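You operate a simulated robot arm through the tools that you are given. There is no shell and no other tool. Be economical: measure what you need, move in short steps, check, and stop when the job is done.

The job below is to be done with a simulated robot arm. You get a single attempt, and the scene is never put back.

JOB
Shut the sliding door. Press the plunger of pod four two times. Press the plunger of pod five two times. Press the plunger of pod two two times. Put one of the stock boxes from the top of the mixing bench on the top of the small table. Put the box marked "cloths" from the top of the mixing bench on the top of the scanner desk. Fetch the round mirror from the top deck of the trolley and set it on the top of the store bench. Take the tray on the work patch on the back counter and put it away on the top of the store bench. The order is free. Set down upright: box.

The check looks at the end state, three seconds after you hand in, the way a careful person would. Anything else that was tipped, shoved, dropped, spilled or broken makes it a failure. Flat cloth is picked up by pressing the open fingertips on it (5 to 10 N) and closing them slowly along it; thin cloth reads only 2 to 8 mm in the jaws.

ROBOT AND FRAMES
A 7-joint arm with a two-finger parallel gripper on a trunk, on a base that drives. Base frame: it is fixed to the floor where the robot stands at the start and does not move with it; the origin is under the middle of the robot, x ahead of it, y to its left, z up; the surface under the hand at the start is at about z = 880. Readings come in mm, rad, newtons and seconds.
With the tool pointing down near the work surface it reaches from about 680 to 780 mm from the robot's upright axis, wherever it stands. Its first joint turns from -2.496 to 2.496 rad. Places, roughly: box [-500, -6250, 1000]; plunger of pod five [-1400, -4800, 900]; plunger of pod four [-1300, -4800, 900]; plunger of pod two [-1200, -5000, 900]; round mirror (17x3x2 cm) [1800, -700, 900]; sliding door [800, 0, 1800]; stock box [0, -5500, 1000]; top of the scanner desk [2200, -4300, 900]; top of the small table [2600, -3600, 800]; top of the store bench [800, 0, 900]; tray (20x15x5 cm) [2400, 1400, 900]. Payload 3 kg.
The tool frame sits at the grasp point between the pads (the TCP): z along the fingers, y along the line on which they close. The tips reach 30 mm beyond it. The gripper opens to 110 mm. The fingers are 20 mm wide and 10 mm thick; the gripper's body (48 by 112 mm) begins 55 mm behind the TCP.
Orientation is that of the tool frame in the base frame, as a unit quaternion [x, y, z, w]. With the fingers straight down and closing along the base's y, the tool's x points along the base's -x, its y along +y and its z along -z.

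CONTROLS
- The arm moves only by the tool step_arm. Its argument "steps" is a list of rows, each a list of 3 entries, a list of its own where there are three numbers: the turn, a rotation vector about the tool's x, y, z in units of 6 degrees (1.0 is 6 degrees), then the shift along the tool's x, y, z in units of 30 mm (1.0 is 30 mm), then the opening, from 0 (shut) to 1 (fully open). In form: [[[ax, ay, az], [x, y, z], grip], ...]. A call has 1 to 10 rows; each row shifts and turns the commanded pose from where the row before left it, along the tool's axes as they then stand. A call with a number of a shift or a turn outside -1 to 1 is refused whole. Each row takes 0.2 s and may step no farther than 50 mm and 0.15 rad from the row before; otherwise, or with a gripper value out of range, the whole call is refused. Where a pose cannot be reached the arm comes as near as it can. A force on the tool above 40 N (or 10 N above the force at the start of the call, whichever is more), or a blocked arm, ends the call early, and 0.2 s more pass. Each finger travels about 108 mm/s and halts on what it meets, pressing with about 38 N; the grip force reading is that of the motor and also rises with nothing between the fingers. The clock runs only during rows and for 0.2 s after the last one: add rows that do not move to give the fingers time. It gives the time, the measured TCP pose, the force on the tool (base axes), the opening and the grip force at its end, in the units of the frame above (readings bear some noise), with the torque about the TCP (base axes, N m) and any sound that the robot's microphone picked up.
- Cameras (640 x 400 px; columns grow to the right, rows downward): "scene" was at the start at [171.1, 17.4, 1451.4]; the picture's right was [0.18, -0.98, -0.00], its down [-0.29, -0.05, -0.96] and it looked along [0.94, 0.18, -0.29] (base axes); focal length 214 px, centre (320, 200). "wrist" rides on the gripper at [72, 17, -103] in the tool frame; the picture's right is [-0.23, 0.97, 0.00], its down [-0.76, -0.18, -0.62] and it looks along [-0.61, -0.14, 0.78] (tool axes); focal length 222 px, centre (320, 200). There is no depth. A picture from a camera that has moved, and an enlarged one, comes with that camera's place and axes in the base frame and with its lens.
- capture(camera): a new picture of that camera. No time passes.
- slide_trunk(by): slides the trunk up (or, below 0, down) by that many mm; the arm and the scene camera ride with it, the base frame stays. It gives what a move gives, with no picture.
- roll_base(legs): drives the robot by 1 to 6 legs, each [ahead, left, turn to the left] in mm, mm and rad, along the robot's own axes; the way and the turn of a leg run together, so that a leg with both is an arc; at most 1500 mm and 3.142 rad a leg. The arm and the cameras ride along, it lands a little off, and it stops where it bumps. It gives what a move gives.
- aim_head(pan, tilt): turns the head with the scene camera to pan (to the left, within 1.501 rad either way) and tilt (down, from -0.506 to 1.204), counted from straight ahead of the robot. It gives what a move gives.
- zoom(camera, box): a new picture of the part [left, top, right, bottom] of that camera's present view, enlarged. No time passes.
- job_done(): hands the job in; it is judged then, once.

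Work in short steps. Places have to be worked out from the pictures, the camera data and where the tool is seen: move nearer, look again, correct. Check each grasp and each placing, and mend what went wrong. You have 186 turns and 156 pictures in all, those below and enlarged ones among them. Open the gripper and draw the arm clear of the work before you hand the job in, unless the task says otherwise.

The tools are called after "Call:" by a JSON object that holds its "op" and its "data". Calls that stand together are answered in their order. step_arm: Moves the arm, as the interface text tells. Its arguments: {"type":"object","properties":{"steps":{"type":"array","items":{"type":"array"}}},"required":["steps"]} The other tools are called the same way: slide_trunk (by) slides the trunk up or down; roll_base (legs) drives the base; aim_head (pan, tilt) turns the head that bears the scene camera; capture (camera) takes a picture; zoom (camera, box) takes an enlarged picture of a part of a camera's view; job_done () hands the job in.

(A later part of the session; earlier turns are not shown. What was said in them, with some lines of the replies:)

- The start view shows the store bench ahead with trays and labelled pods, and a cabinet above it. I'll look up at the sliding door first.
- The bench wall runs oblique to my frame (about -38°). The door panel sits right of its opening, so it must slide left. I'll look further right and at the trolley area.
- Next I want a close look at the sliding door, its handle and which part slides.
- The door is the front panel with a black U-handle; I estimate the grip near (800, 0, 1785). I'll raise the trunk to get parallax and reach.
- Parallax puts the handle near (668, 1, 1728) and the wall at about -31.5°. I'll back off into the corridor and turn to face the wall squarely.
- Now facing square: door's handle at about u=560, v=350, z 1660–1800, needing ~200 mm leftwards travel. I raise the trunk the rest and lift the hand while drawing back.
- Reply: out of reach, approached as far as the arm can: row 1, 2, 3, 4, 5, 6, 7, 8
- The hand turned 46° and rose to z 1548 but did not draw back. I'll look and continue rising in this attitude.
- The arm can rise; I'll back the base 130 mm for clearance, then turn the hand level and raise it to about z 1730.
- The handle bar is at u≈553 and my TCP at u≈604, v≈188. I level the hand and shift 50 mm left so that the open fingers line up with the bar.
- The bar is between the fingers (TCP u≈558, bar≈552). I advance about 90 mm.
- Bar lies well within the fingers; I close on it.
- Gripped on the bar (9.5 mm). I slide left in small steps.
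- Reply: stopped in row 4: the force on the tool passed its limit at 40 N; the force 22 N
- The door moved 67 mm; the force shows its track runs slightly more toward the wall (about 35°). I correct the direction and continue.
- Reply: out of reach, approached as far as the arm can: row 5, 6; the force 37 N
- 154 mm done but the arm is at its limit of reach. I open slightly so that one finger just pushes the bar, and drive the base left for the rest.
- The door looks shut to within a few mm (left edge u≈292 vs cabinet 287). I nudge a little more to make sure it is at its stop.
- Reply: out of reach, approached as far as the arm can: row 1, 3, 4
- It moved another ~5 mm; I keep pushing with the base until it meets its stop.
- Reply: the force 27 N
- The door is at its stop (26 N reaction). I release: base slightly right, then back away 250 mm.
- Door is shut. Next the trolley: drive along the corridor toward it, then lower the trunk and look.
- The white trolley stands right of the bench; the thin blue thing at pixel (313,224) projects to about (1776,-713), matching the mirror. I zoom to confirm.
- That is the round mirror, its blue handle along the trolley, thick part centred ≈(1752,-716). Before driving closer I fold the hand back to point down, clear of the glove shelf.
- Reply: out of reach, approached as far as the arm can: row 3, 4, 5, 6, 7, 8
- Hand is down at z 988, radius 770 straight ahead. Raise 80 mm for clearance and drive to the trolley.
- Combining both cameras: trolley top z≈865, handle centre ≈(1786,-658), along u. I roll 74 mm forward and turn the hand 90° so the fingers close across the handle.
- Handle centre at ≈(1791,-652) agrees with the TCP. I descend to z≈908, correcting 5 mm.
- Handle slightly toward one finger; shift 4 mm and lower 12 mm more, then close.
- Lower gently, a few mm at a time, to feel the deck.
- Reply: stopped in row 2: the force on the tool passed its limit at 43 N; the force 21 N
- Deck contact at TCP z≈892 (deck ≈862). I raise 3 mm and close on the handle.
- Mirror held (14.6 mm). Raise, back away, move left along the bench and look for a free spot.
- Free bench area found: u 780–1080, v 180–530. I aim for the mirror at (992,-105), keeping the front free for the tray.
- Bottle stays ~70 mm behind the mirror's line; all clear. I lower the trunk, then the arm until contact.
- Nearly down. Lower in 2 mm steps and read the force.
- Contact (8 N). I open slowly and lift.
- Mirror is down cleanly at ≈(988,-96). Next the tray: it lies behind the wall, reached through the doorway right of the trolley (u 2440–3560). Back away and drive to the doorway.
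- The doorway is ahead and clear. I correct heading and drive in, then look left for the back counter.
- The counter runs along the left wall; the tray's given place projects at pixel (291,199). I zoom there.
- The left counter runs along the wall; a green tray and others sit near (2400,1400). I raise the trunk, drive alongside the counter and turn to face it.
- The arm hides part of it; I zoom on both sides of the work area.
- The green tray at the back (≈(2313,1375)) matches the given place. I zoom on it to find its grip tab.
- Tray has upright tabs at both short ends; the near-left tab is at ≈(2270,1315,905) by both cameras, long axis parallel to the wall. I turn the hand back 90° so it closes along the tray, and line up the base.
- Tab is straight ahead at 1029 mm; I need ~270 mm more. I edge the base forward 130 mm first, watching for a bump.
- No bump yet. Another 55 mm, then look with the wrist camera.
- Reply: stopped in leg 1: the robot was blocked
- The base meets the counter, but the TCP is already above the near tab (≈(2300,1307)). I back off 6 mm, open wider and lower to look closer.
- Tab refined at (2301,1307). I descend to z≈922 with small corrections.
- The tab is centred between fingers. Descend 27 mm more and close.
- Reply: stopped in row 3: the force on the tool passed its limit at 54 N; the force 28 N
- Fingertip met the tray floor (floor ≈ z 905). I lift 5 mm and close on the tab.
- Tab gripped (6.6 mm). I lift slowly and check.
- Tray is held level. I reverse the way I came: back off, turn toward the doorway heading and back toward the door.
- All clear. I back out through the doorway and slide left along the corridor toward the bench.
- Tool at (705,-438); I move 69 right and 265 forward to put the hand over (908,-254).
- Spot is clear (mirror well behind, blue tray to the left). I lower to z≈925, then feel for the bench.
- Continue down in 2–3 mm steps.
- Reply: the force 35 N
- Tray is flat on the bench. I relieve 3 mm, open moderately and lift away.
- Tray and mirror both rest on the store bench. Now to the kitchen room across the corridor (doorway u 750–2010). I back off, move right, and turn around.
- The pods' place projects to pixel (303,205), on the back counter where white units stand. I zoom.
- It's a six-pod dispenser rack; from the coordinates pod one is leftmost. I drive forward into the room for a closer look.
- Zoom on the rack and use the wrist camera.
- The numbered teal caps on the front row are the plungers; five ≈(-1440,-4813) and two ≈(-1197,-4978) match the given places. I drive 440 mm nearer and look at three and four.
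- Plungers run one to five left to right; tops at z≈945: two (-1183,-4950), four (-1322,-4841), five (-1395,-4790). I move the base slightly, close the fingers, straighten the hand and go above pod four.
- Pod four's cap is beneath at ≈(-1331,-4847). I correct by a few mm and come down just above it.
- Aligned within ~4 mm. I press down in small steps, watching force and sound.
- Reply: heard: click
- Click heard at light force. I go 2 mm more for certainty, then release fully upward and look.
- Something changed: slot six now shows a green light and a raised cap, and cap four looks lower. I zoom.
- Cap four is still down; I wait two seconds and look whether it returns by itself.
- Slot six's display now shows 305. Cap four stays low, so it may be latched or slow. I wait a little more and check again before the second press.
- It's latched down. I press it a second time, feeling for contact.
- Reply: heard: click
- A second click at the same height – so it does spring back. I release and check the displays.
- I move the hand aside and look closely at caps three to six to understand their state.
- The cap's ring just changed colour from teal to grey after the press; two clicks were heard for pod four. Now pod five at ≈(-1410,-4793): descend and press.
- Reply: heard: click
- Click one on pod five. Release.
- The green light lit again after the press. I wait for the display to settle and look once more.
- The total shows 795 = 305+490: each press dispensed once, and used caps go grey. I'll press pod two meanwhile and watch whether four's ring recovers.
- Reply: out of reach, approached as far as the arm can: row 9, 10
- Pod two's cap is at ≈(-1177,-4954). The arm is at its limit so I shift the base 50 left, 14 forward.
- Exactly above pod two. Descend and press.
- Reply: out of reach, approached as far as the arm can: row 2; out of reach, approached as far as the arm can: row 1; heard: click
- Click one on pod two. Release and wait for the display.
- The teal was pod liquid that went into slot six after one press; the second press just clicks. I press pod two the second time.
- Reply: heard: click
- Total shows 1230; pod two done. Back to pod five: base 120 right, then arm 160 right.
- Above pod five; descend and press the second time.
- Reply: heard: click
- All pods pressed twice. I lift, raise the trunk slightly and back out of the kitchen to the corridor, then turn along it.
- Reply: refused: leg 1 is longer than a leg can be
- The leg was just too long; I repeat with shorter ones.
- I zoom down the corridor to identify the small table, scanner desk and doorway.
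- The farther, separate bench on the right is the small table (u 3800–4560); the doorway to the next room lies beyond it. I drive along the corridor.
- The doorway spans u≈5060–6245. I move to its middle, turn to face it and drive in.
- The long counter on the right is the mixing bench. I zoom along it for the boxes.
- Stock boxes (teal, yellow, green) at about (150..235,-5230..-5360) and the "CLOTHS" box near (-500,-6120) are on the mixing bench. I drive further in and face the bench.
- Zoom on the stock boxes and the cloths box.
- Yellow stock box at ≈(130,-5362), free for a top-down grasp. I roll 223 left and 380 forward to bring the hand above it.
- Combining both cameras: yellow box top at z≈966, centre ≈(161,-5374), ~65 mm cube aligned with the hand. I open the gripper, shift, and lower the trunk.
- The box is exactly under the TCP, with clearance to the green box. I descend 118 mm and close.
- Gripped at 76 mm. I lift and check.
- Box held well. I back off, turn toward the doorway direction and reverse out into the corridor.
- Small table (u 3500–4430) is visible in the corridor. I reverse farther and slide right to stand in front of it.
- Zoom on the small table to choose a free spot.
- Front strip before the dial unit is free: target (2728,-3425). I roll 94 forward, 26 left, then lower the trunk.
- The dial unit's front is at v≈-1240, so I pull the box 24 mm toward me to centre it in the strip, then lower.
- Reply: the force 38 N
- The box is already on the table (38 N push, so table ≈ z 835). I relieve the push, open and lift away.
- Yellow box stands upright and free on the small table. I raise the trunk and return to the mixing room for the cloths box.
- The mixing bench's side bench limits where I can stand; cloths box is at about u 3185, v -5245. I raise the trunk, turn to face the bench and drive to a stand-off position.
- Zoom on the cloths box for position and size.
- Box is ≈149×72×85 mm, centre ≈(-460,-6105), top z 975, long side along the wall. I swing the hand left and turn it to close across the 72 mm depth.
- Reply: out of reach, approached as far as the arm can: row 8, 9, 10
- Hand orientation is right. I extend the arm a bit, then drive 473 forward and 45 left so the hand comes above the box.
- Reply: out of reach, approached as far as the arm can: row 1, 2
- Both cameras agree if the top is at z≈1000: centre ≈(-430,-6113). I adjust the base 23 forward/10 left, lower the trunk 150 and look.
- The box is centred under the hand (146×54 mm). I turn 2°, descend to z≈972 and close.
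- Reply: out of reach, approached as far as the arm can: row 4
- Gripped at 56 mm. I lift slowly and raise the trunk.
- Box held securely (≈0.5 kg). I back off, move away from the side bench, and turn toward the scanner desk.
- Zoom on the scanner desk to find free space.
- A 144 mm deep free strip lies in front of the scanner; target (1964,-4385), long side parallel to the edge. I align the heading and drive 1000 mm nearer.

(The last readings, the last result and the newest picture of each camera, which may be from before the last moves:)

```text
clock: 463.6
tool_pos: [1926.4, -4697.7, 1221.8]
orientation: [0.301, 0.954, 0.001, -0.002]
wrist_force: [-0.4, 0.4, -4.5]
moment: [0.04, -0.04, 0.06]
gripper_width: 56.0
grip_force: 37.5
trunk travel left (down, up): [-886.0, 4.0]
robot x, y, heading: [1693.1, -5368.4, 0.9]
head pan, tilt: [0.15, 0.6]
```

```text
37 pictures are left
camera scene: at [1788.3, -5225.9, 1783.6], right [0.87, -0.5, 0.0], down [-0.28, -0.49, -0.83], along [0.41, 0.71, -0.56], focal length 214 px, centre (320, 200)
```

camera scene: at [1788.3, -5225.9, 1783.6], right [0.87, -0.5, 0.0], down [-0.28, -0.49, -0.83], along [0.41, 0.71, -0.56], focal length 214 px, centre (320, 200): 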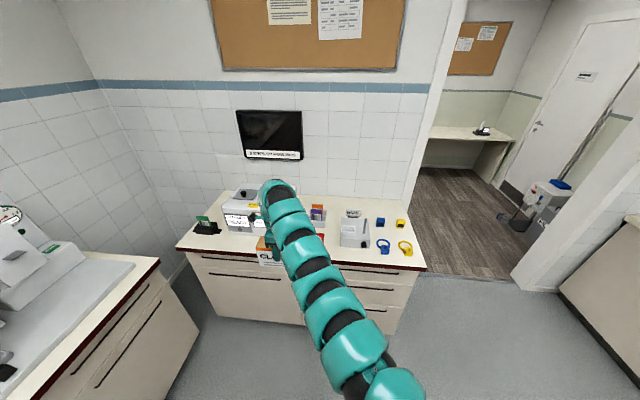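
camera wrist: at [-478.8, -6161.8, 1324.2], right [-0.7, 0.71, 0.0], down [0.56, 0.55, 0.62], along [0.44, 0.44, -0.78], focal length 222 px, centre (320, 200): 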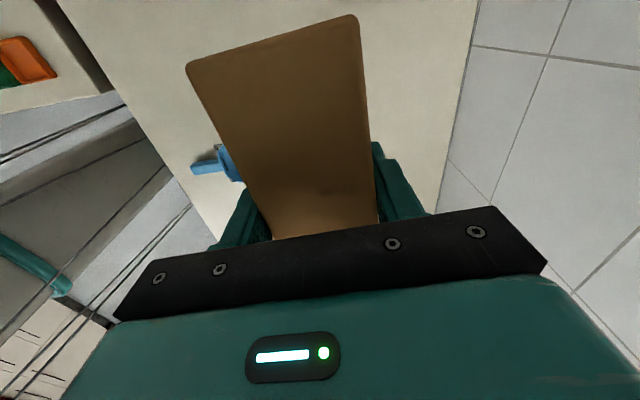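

Zoom on the desk's left part to refine the target.

Call:
{"op": "zoom", "data": {"camera": "scene", "box": [170, 180, 350, 290]}}

Call:
{"op": "capture", "data": {"camera": "wrist"}}

```text
3.56 times, centred on (260, 235) of scene
camera zoom: at [1788.3, -5225.9, 1783.6], right [0.87, -0.5, 0.0], down [-0.28, -0.49, -0.83], along [0.41, 0.71, -0.56], focal length 763 px, centre (533, 76)
```

zoom: 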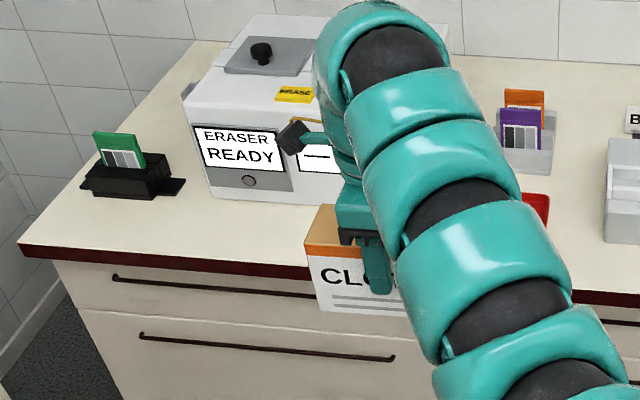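

```text
35 pictures are left
camera wrist: at [1878.3, -4642.7, 1324.3], right [0.74, 0.67, 0.0], down [0.52, -0.58, 0.62], along [0.41, -0.46, -0.78], focal length 222 px, centre (320, 200)
```

wrist: 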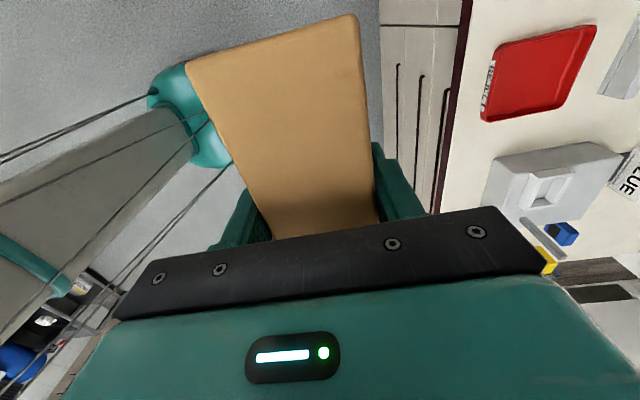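

The clearance by the scanner is tight; the front-left strip ahead of the low card dock is better: target (1654,-4130). I move 566 left and 200 forward and look.

Call:
{"op": "roll_base", "data": {"legs": [[0, 566, 0], [200, 0, 0]]}}

Call:
{"op": "aim_head", "data": {"pan": 0.3, "tilt": 0.7}}

Call:
{"op": "capture", "data": {"camera": "scene"}}

Call:
{"op": "capture", "data": {"camera": "wrist"}}

```text
clock: 468.1
tool_pos: [1597.7, -4189.3, 1221.4]
orientation: [0.299, 0.954, 0.0, -0.002]
wrist_force: [0.6, 0.4, -4.7]
moment: [0.0, 0.04, -0.04]
gripper_width: 55.8
grip_force: 37.5
trunk travel left (down, up): [-886.0, 4.0]
robot x, y, heading: [1365.9, -4861.1, 0.902]
head pan, tilt: [0.15, 0.6]
```

```text
clock: 468.8
tool_pos: [1597.7, -4189.2, 1220.9]
orientation: [0.299, 0.954, 0.0, -0.002]
wrist_force: [-0.4, 0.0, -4.6]
moment: [0.01, -0.01, 0.01]
gripper_width: 55.8
grip_force: 37.9
trunk travel left (down, up): [-886.0, 4.0]
robot x, y, heading: [1366.9, -4856.9, 0.895]
head pan, tilt: [0.3, 0.7]
```

```text
34 pictures are left
camera scene: at [1445.7, -4714.6, 1775.0], right [0.93, -0.36, 0.0], down [-0.23, -0.6, -0.76], along [0.28, 0.71, -0.64], focal length 214 px, centre (320, 200)
```

scene: 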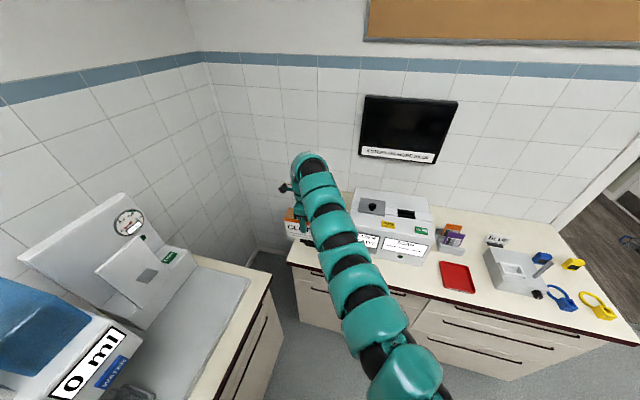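

```text
33 pictures are left
camera wrist: at [1547.0, -4133.7, 1324.1], right [0.74, 0.67, 0.0], down [0.53, -0.58, 0.62], along [0.42, -0.46, -0.78], focal length 222 px, centre (320, 200)
```

wrist: 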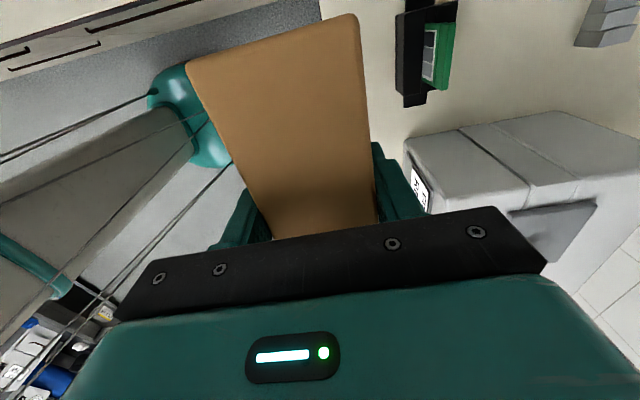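

Dock front is at v≈-2347, desk edge ≈-2457. I refine the target to (1625,-4118): roll 72 forward, 23 left, then lower the trunk and check from both cameras.

Call:
{"op": "roll_base", "data": {"legs": [[72, 23, 0]]}}

Call:
{"op": "slide_trunk", "data": {"by": -200}}

Call:
{"op": "capture", "data": {"camera": "wrist"}}

Call:
{"op": "zoom", "data": {"camera": "scene", "box": [240, 130, 440, 290]}}

```text
clock: 469.8
tool_pos: [1622.8, -4117.3, 1219.5]
orientation: [0.298, 0.954, -0.001, -0.001]
wrist_force: [0.3, 0.6, -5.5]
moment: [0.02, 0.03, 0.05]
gripper_width: 55.8
grip_force: 37.7
trunk travel left (down, up): [-886.0, 4.0]
robot x, y, heading: [1390.3, -4787.6, 0.902]
head pan, tilt: [0.3, 0.7]
```

```text
clock: 472.0
tool_pos: [1622.7, -4118.8, 1020.4]
orientation: [0.298, 0.954, 0.0, -0.002]
wrist_force: [-0.2, -0.2, -4.0]
moment: [0.05, 0.02, 0.0]
gripper_width: 56.1
grip_force: 38.0
trunk travel left (down, up): [-686.0, 204.0]
robot x, y, heading: [1393.7, -4789.6, 0.899]
head pan, tilt: [0.3, 0.7]
```

```text
32 pictures are left
camera wrist: at [1572.7, -4063.0, 1124.0], right [0.74, 0.67, 0.0], down [0.53, -0.58, 0.62], along [0.42, -0.46, -0.78], focal length 222 px, centre (320, 200)
```

wrist: 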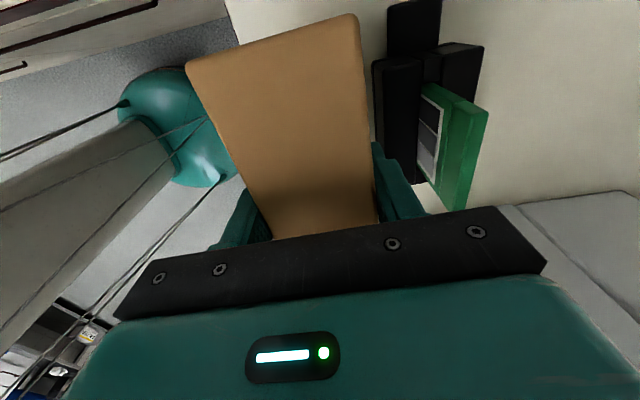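

```text
2.50 times, centred on (340, 210) of scene
camera zoom: at [1471.8, -4644.0, 1575.0], right [0.93, -0.36, 0.0], down [-0.23, -0.6, -0.76], along [0.28, 0.71, -0.64], focal length 536 px, centre (270, 175)
```

zoom: 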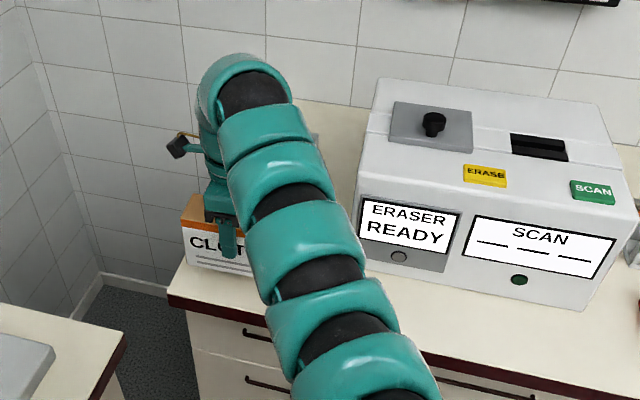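

Box front would have ~8–15 mm margin, rear ~30 mm; I shift 6 mm inward and lower step by step.

Call:
{"op": "step_arm", "data": {"steps": [[[0, 0, 0], [0, 0.2, 0.6], 0.2], [[0, 0, 0], [0, 0, 0.7], 0.2], [[0, 0, 0], [0, 0, 0.5], 0.2]]}}

Call:
{"op": "capture", "data": {"camera": "wrist"}}

Call:
{"op": "zoom", "data": {"camera": "scene", "box": [260, 180, 360, 270]}}

```text
clock: 472.8
tool_pos: [1624.6, -4113.1, 974.4]
orientation: [0.299, 0.954, 0.007, -0.003]
wrist_force: [9.7, 8.8, 19.4]
moment: [2.04, -1.73, 0.49]
gripper_width: 54.8
grip_force: 34.1
trunk travel left (down, up): [-686.0, 204.0]
robot x, y, heading: [1391.5, -4791.7, 0.902]
head pan, tilt: [0.3, 0.7]
```

```text
30 pictures are left
camera wrist: at [1574.7, -4058.8, 1078.3], right [0.74, 0.67, 0.01], down [0.52, -0.59, 0.61], along [0.42, -0.45, -0.79], focal length 222 px, centre (320, 200)
```

wrist: 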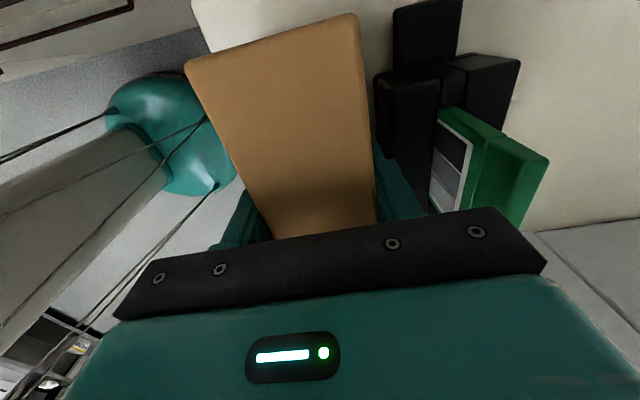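

```text
4.44 times, centred on (310, 225) of scene
camera zoom: at [1470.8, -4648.0, 1576.5], right [0.93, -0.36, 0.0], down [-0.23, -0.6, -0.77], along [0.28, 0.71, -0.64], focal length 953 px, centre (364, 89)
```

zoom: 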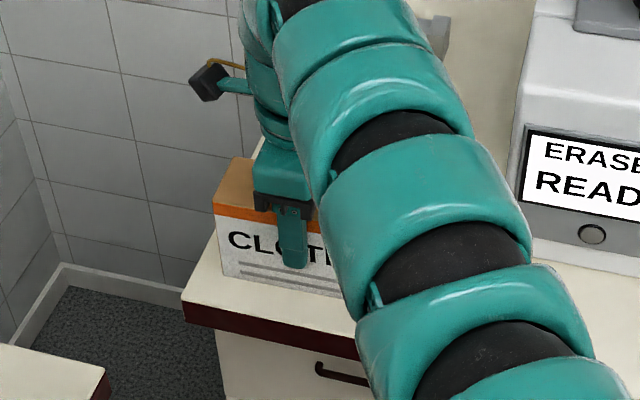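

Touchdown happened already (desk as high as the mixing bench), so the front margin is larger than I thought. I raise 12 mm, move 9 mm back toward the edge away from the dock, and set down gently.

Call:
{"op": "step_arm", "data": {"steps": [[[0, 0, 0], [0, 0, -0.5], 0.2], [[0, 0, 0], [0, -0.3, 0], 0.2], [[0, 0, 0], [0, 0, 0], 0.2]]}}

Call:
{"op": "capture", "data": {"camera": "wrist"}}

Call:
{"op": "zoom", "data": {"camera": "scene", "box": [260, 180, 360, 270]}}

```text
clock: 473.6
tool_pos: [1619.5, -4121.4, 982.2]
orientation: [0.298, 0.955, -0.001, -0.001]
wrist_force: [-0.5, 0.2, -4.9]
moment: [-0.02, 0.01, -0.02]
gripper_width: 56.0
grip_force: 38.2
trunk travel left (down, up): [-686.0, 204.0]
robot x, y, heading: [1390.3, -4783.4, 0.901]
head pan, tilt: [0.3, 0.7]
```

```text
28 pictures are left
camera wrist: at [1569.1, -4065.4, 1084.1], right [0.74, 0.67, 0.0], down [0.53, -0.58, 0.62], along [0.42, -0.46, -0.78], focal length 222 px, centre (320, 200)
```

wrist: 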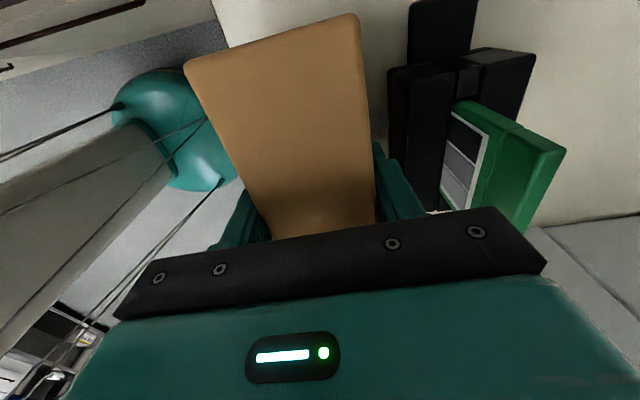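

```text
4.44 times, centred on (310, 225) of scene
camera zoom: at [1471.9, -4643.7, 1574.8], right [0.93, -0.36, 0.0], down [-0.23, -0.6, -0.76], along [0.28, 0.71, -0.64], focal length 953 px, centre (364, 89)
```

zoom: 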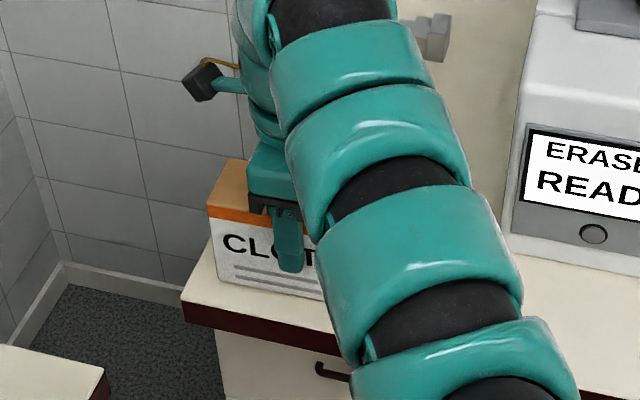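

Margins look fine (~17 mm front, ~20 mm behind). Lower gently to touch.

Call:
{"op": "step_arm", "data": {"steps": [[[0, 0, 0], [0, 0.1, 0.12], 0.2], [[0, 0, 0], [0, 0, 0.1], 0.2]]}}

Call:
{"op": "step_arm", "data": {"steps": [[[0, 0, 0], [0, 0, 0.06], 0.2], [[0, 0, 0], [0, 0, 0], 0.2]]}}

```text
clock: 474.2
tool_pos: [1622.3, -4118.9, 974.5]
orientation: [0.298, 0.955, 0.0, -0.002]
wrist_force: [0.0, -0.4, -4.0]
moment: [0.02, 0.04, 0.02]
gripper_width: 55.7
grip_force: 38.6
trunk travel left (down, up): [-686.0, 204.0]
robot x, y, heading: [1394.0, -4784.3, 0.9]
head pan, tilt: [0.3, 0.7]
```

```text
clock: 474.8
tool_pos: [1621.9, -4119.3, 975.0]
orientation: [0.298, 0.955, 0.001, -0.001]
wrist_force: [-1.6, 0.4, 2.3]
moment: [0.24, 0.6, -0.05]
gripper_width: 55.7
grip_force: 37.7
trunk travel left (down, up): [-686.0, 204.0]
robot x, y, heading: [1391.8, -4785.8, 0.902]
head pan, tilt: [0.3, 0.7]
```

Touching now (net 7 N). I open just enough (≈70 mm) and lift straight up.

Call:
{"op": "step_arm", "data": {"steps": [[[0, 0, 0], [0, 0, 0], 0.6], [[0, 0, 0], [0, 0, 0], 0.64], [[0, 0, 0], [0, 0, -0.4], 0.64], [[0, 0, 0], [0, 0, -0.8], 0.64], [[0, 0, 0], [0, 0, -1], 0.64], [[0, 0, 0], [0, 0, -1], 0.64], [[0, 0, 0], [0, 0, -1], 0.64]]}}

Call:
{"op": "slide_trunk", "data": {"by": 120}}

Call:
{"op": "capture", "data": {"camera": "wrist"}}

```text
clock: 476.4
tool_pos: [1623.0, -4118.9, 1101.8]
orientation: [0.298, 0.955, 0.0, -0.002]
wrist_force: [-0.8, 0.1, -0.1]
moment: [0.0, -0.03, 0.02]
gripper_width: 70.4
grip_force: 0.2
trunk travel left (down, up): [-686.0, 204.0]
robot x, y, heading: [1394.2, -4785.0, 0.904]
head pan, tilt: [0.3, 0.7]
```

```text
clock: 477.9
tool_pos: [1624.5, -4119.1, 1219.8]
orientation: [0.299, 0.954, 0.001, -0.001]
wrist_force: [-0.3, 0.3, 0.1]
moment: [0.0, -0.01, 0.01]
gripper_width: 70.3
grip_force: 0.1
trunk travel left (down, up): [-806.0, 84.0]
robot x, y, heading: [1391.1, -4790.1, 0.9]
head pan, tilt: [0.3, 0.7]
```

```text
26 pictures are left
camera wrist: at [1573.2, -4062.8, 1323.6], right [0.74, 0.67, 0.0], down [0.53, -0.58, 0.62], along [0.42, -0.46, -0.78], focal length 222 px, centre (320, 200)
```

wrist: 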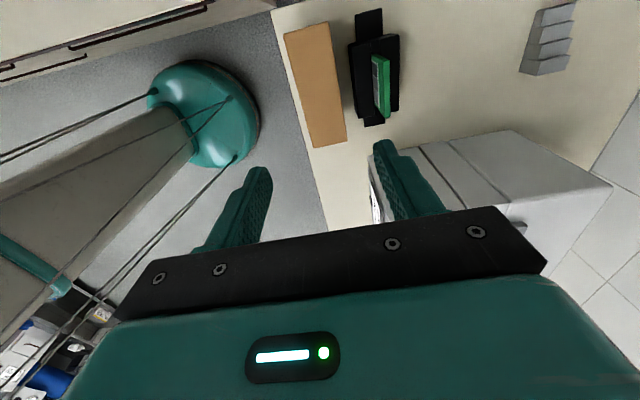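

Box stands upright on the desk. I back away and verify with the scene camera.

Call:
{"op": "roll_base", "data": {"legs": [[-450, 0, 0], [0, -300, 0]]}}

Call:
{"op": "aim_head", "data": {"pan": 0.35, "tilt": 0.5}}

Call:
{"op": "zoom", "data": {"camera": "scene", "box": [160, 100, 480, 300]}}

```text
clock: 482.2
tool_pos: [1585.4, -4650.6, 1220.5]
orientation: [0.299, 0.954, 0.001, -0.001]
wrist_force: [0.2, -0.2, -0.1]
moment: [0.05, 0.05, -0.02]
gripper_width: 70.1
grip_force: 0.0
trunk travel left (down, up): [-806.0, 84.0]
robot x, y, heading: [1351.5, -5316.7, 0.897]
head pan, tilt: [0.3, 0.7]
```

```text
clock: 482.9
tool_pos: [1584.5, -4651.2, 1221.3]
orientation: [0.299, 0.954, 0.0, -0.002]
wrist_force: [-0.8, 0.1, -0.4]
moment: [0.0, -0.03, -0.02]
gripper_width: 70.4
grip_force: 0.0
trunk travel left (down, up): [-806.0, 84.0]
robot x, y, heading: [1347.9, -5321.5, 0.9]
head pan, tilt: [0.351, 0.499]
```

```text
2.00 times, centred on (320, 200) of scene
camera zoom: at [1430.2, -5169.4, 1712.7], right [0.95, -0.31, 0.0], down [-0.15, -0.46, -0.88], along [0.28, 0.83, -0.48], focal length 429 px, centre (320, 200)
```

zoom: 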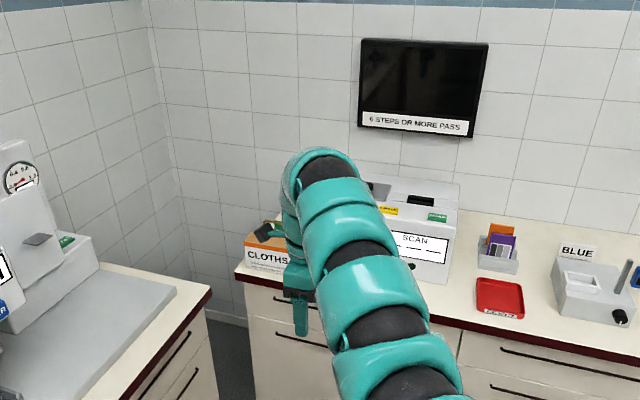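

Everything checks out: the cloths box is upright on the scanner desk, the arm is clear and the gripper is open. I hand in the job.

Call:
{"op": "job_done", "data": {}}

```text
The job is handed in.
```

I finished every part of the job and handed it in:
- **Sliding door:** shut against its stop.
- **Pods four, five and two:** each plunger pressed two times, with a click on every press. For each pod only the first press dispensed liquid.
- **Stock box:** the yellow one is upright on the small table.
- **"Cloths" box:** upright on the scanner desk.
- **Round mirror and green tray:** both on the store bench.
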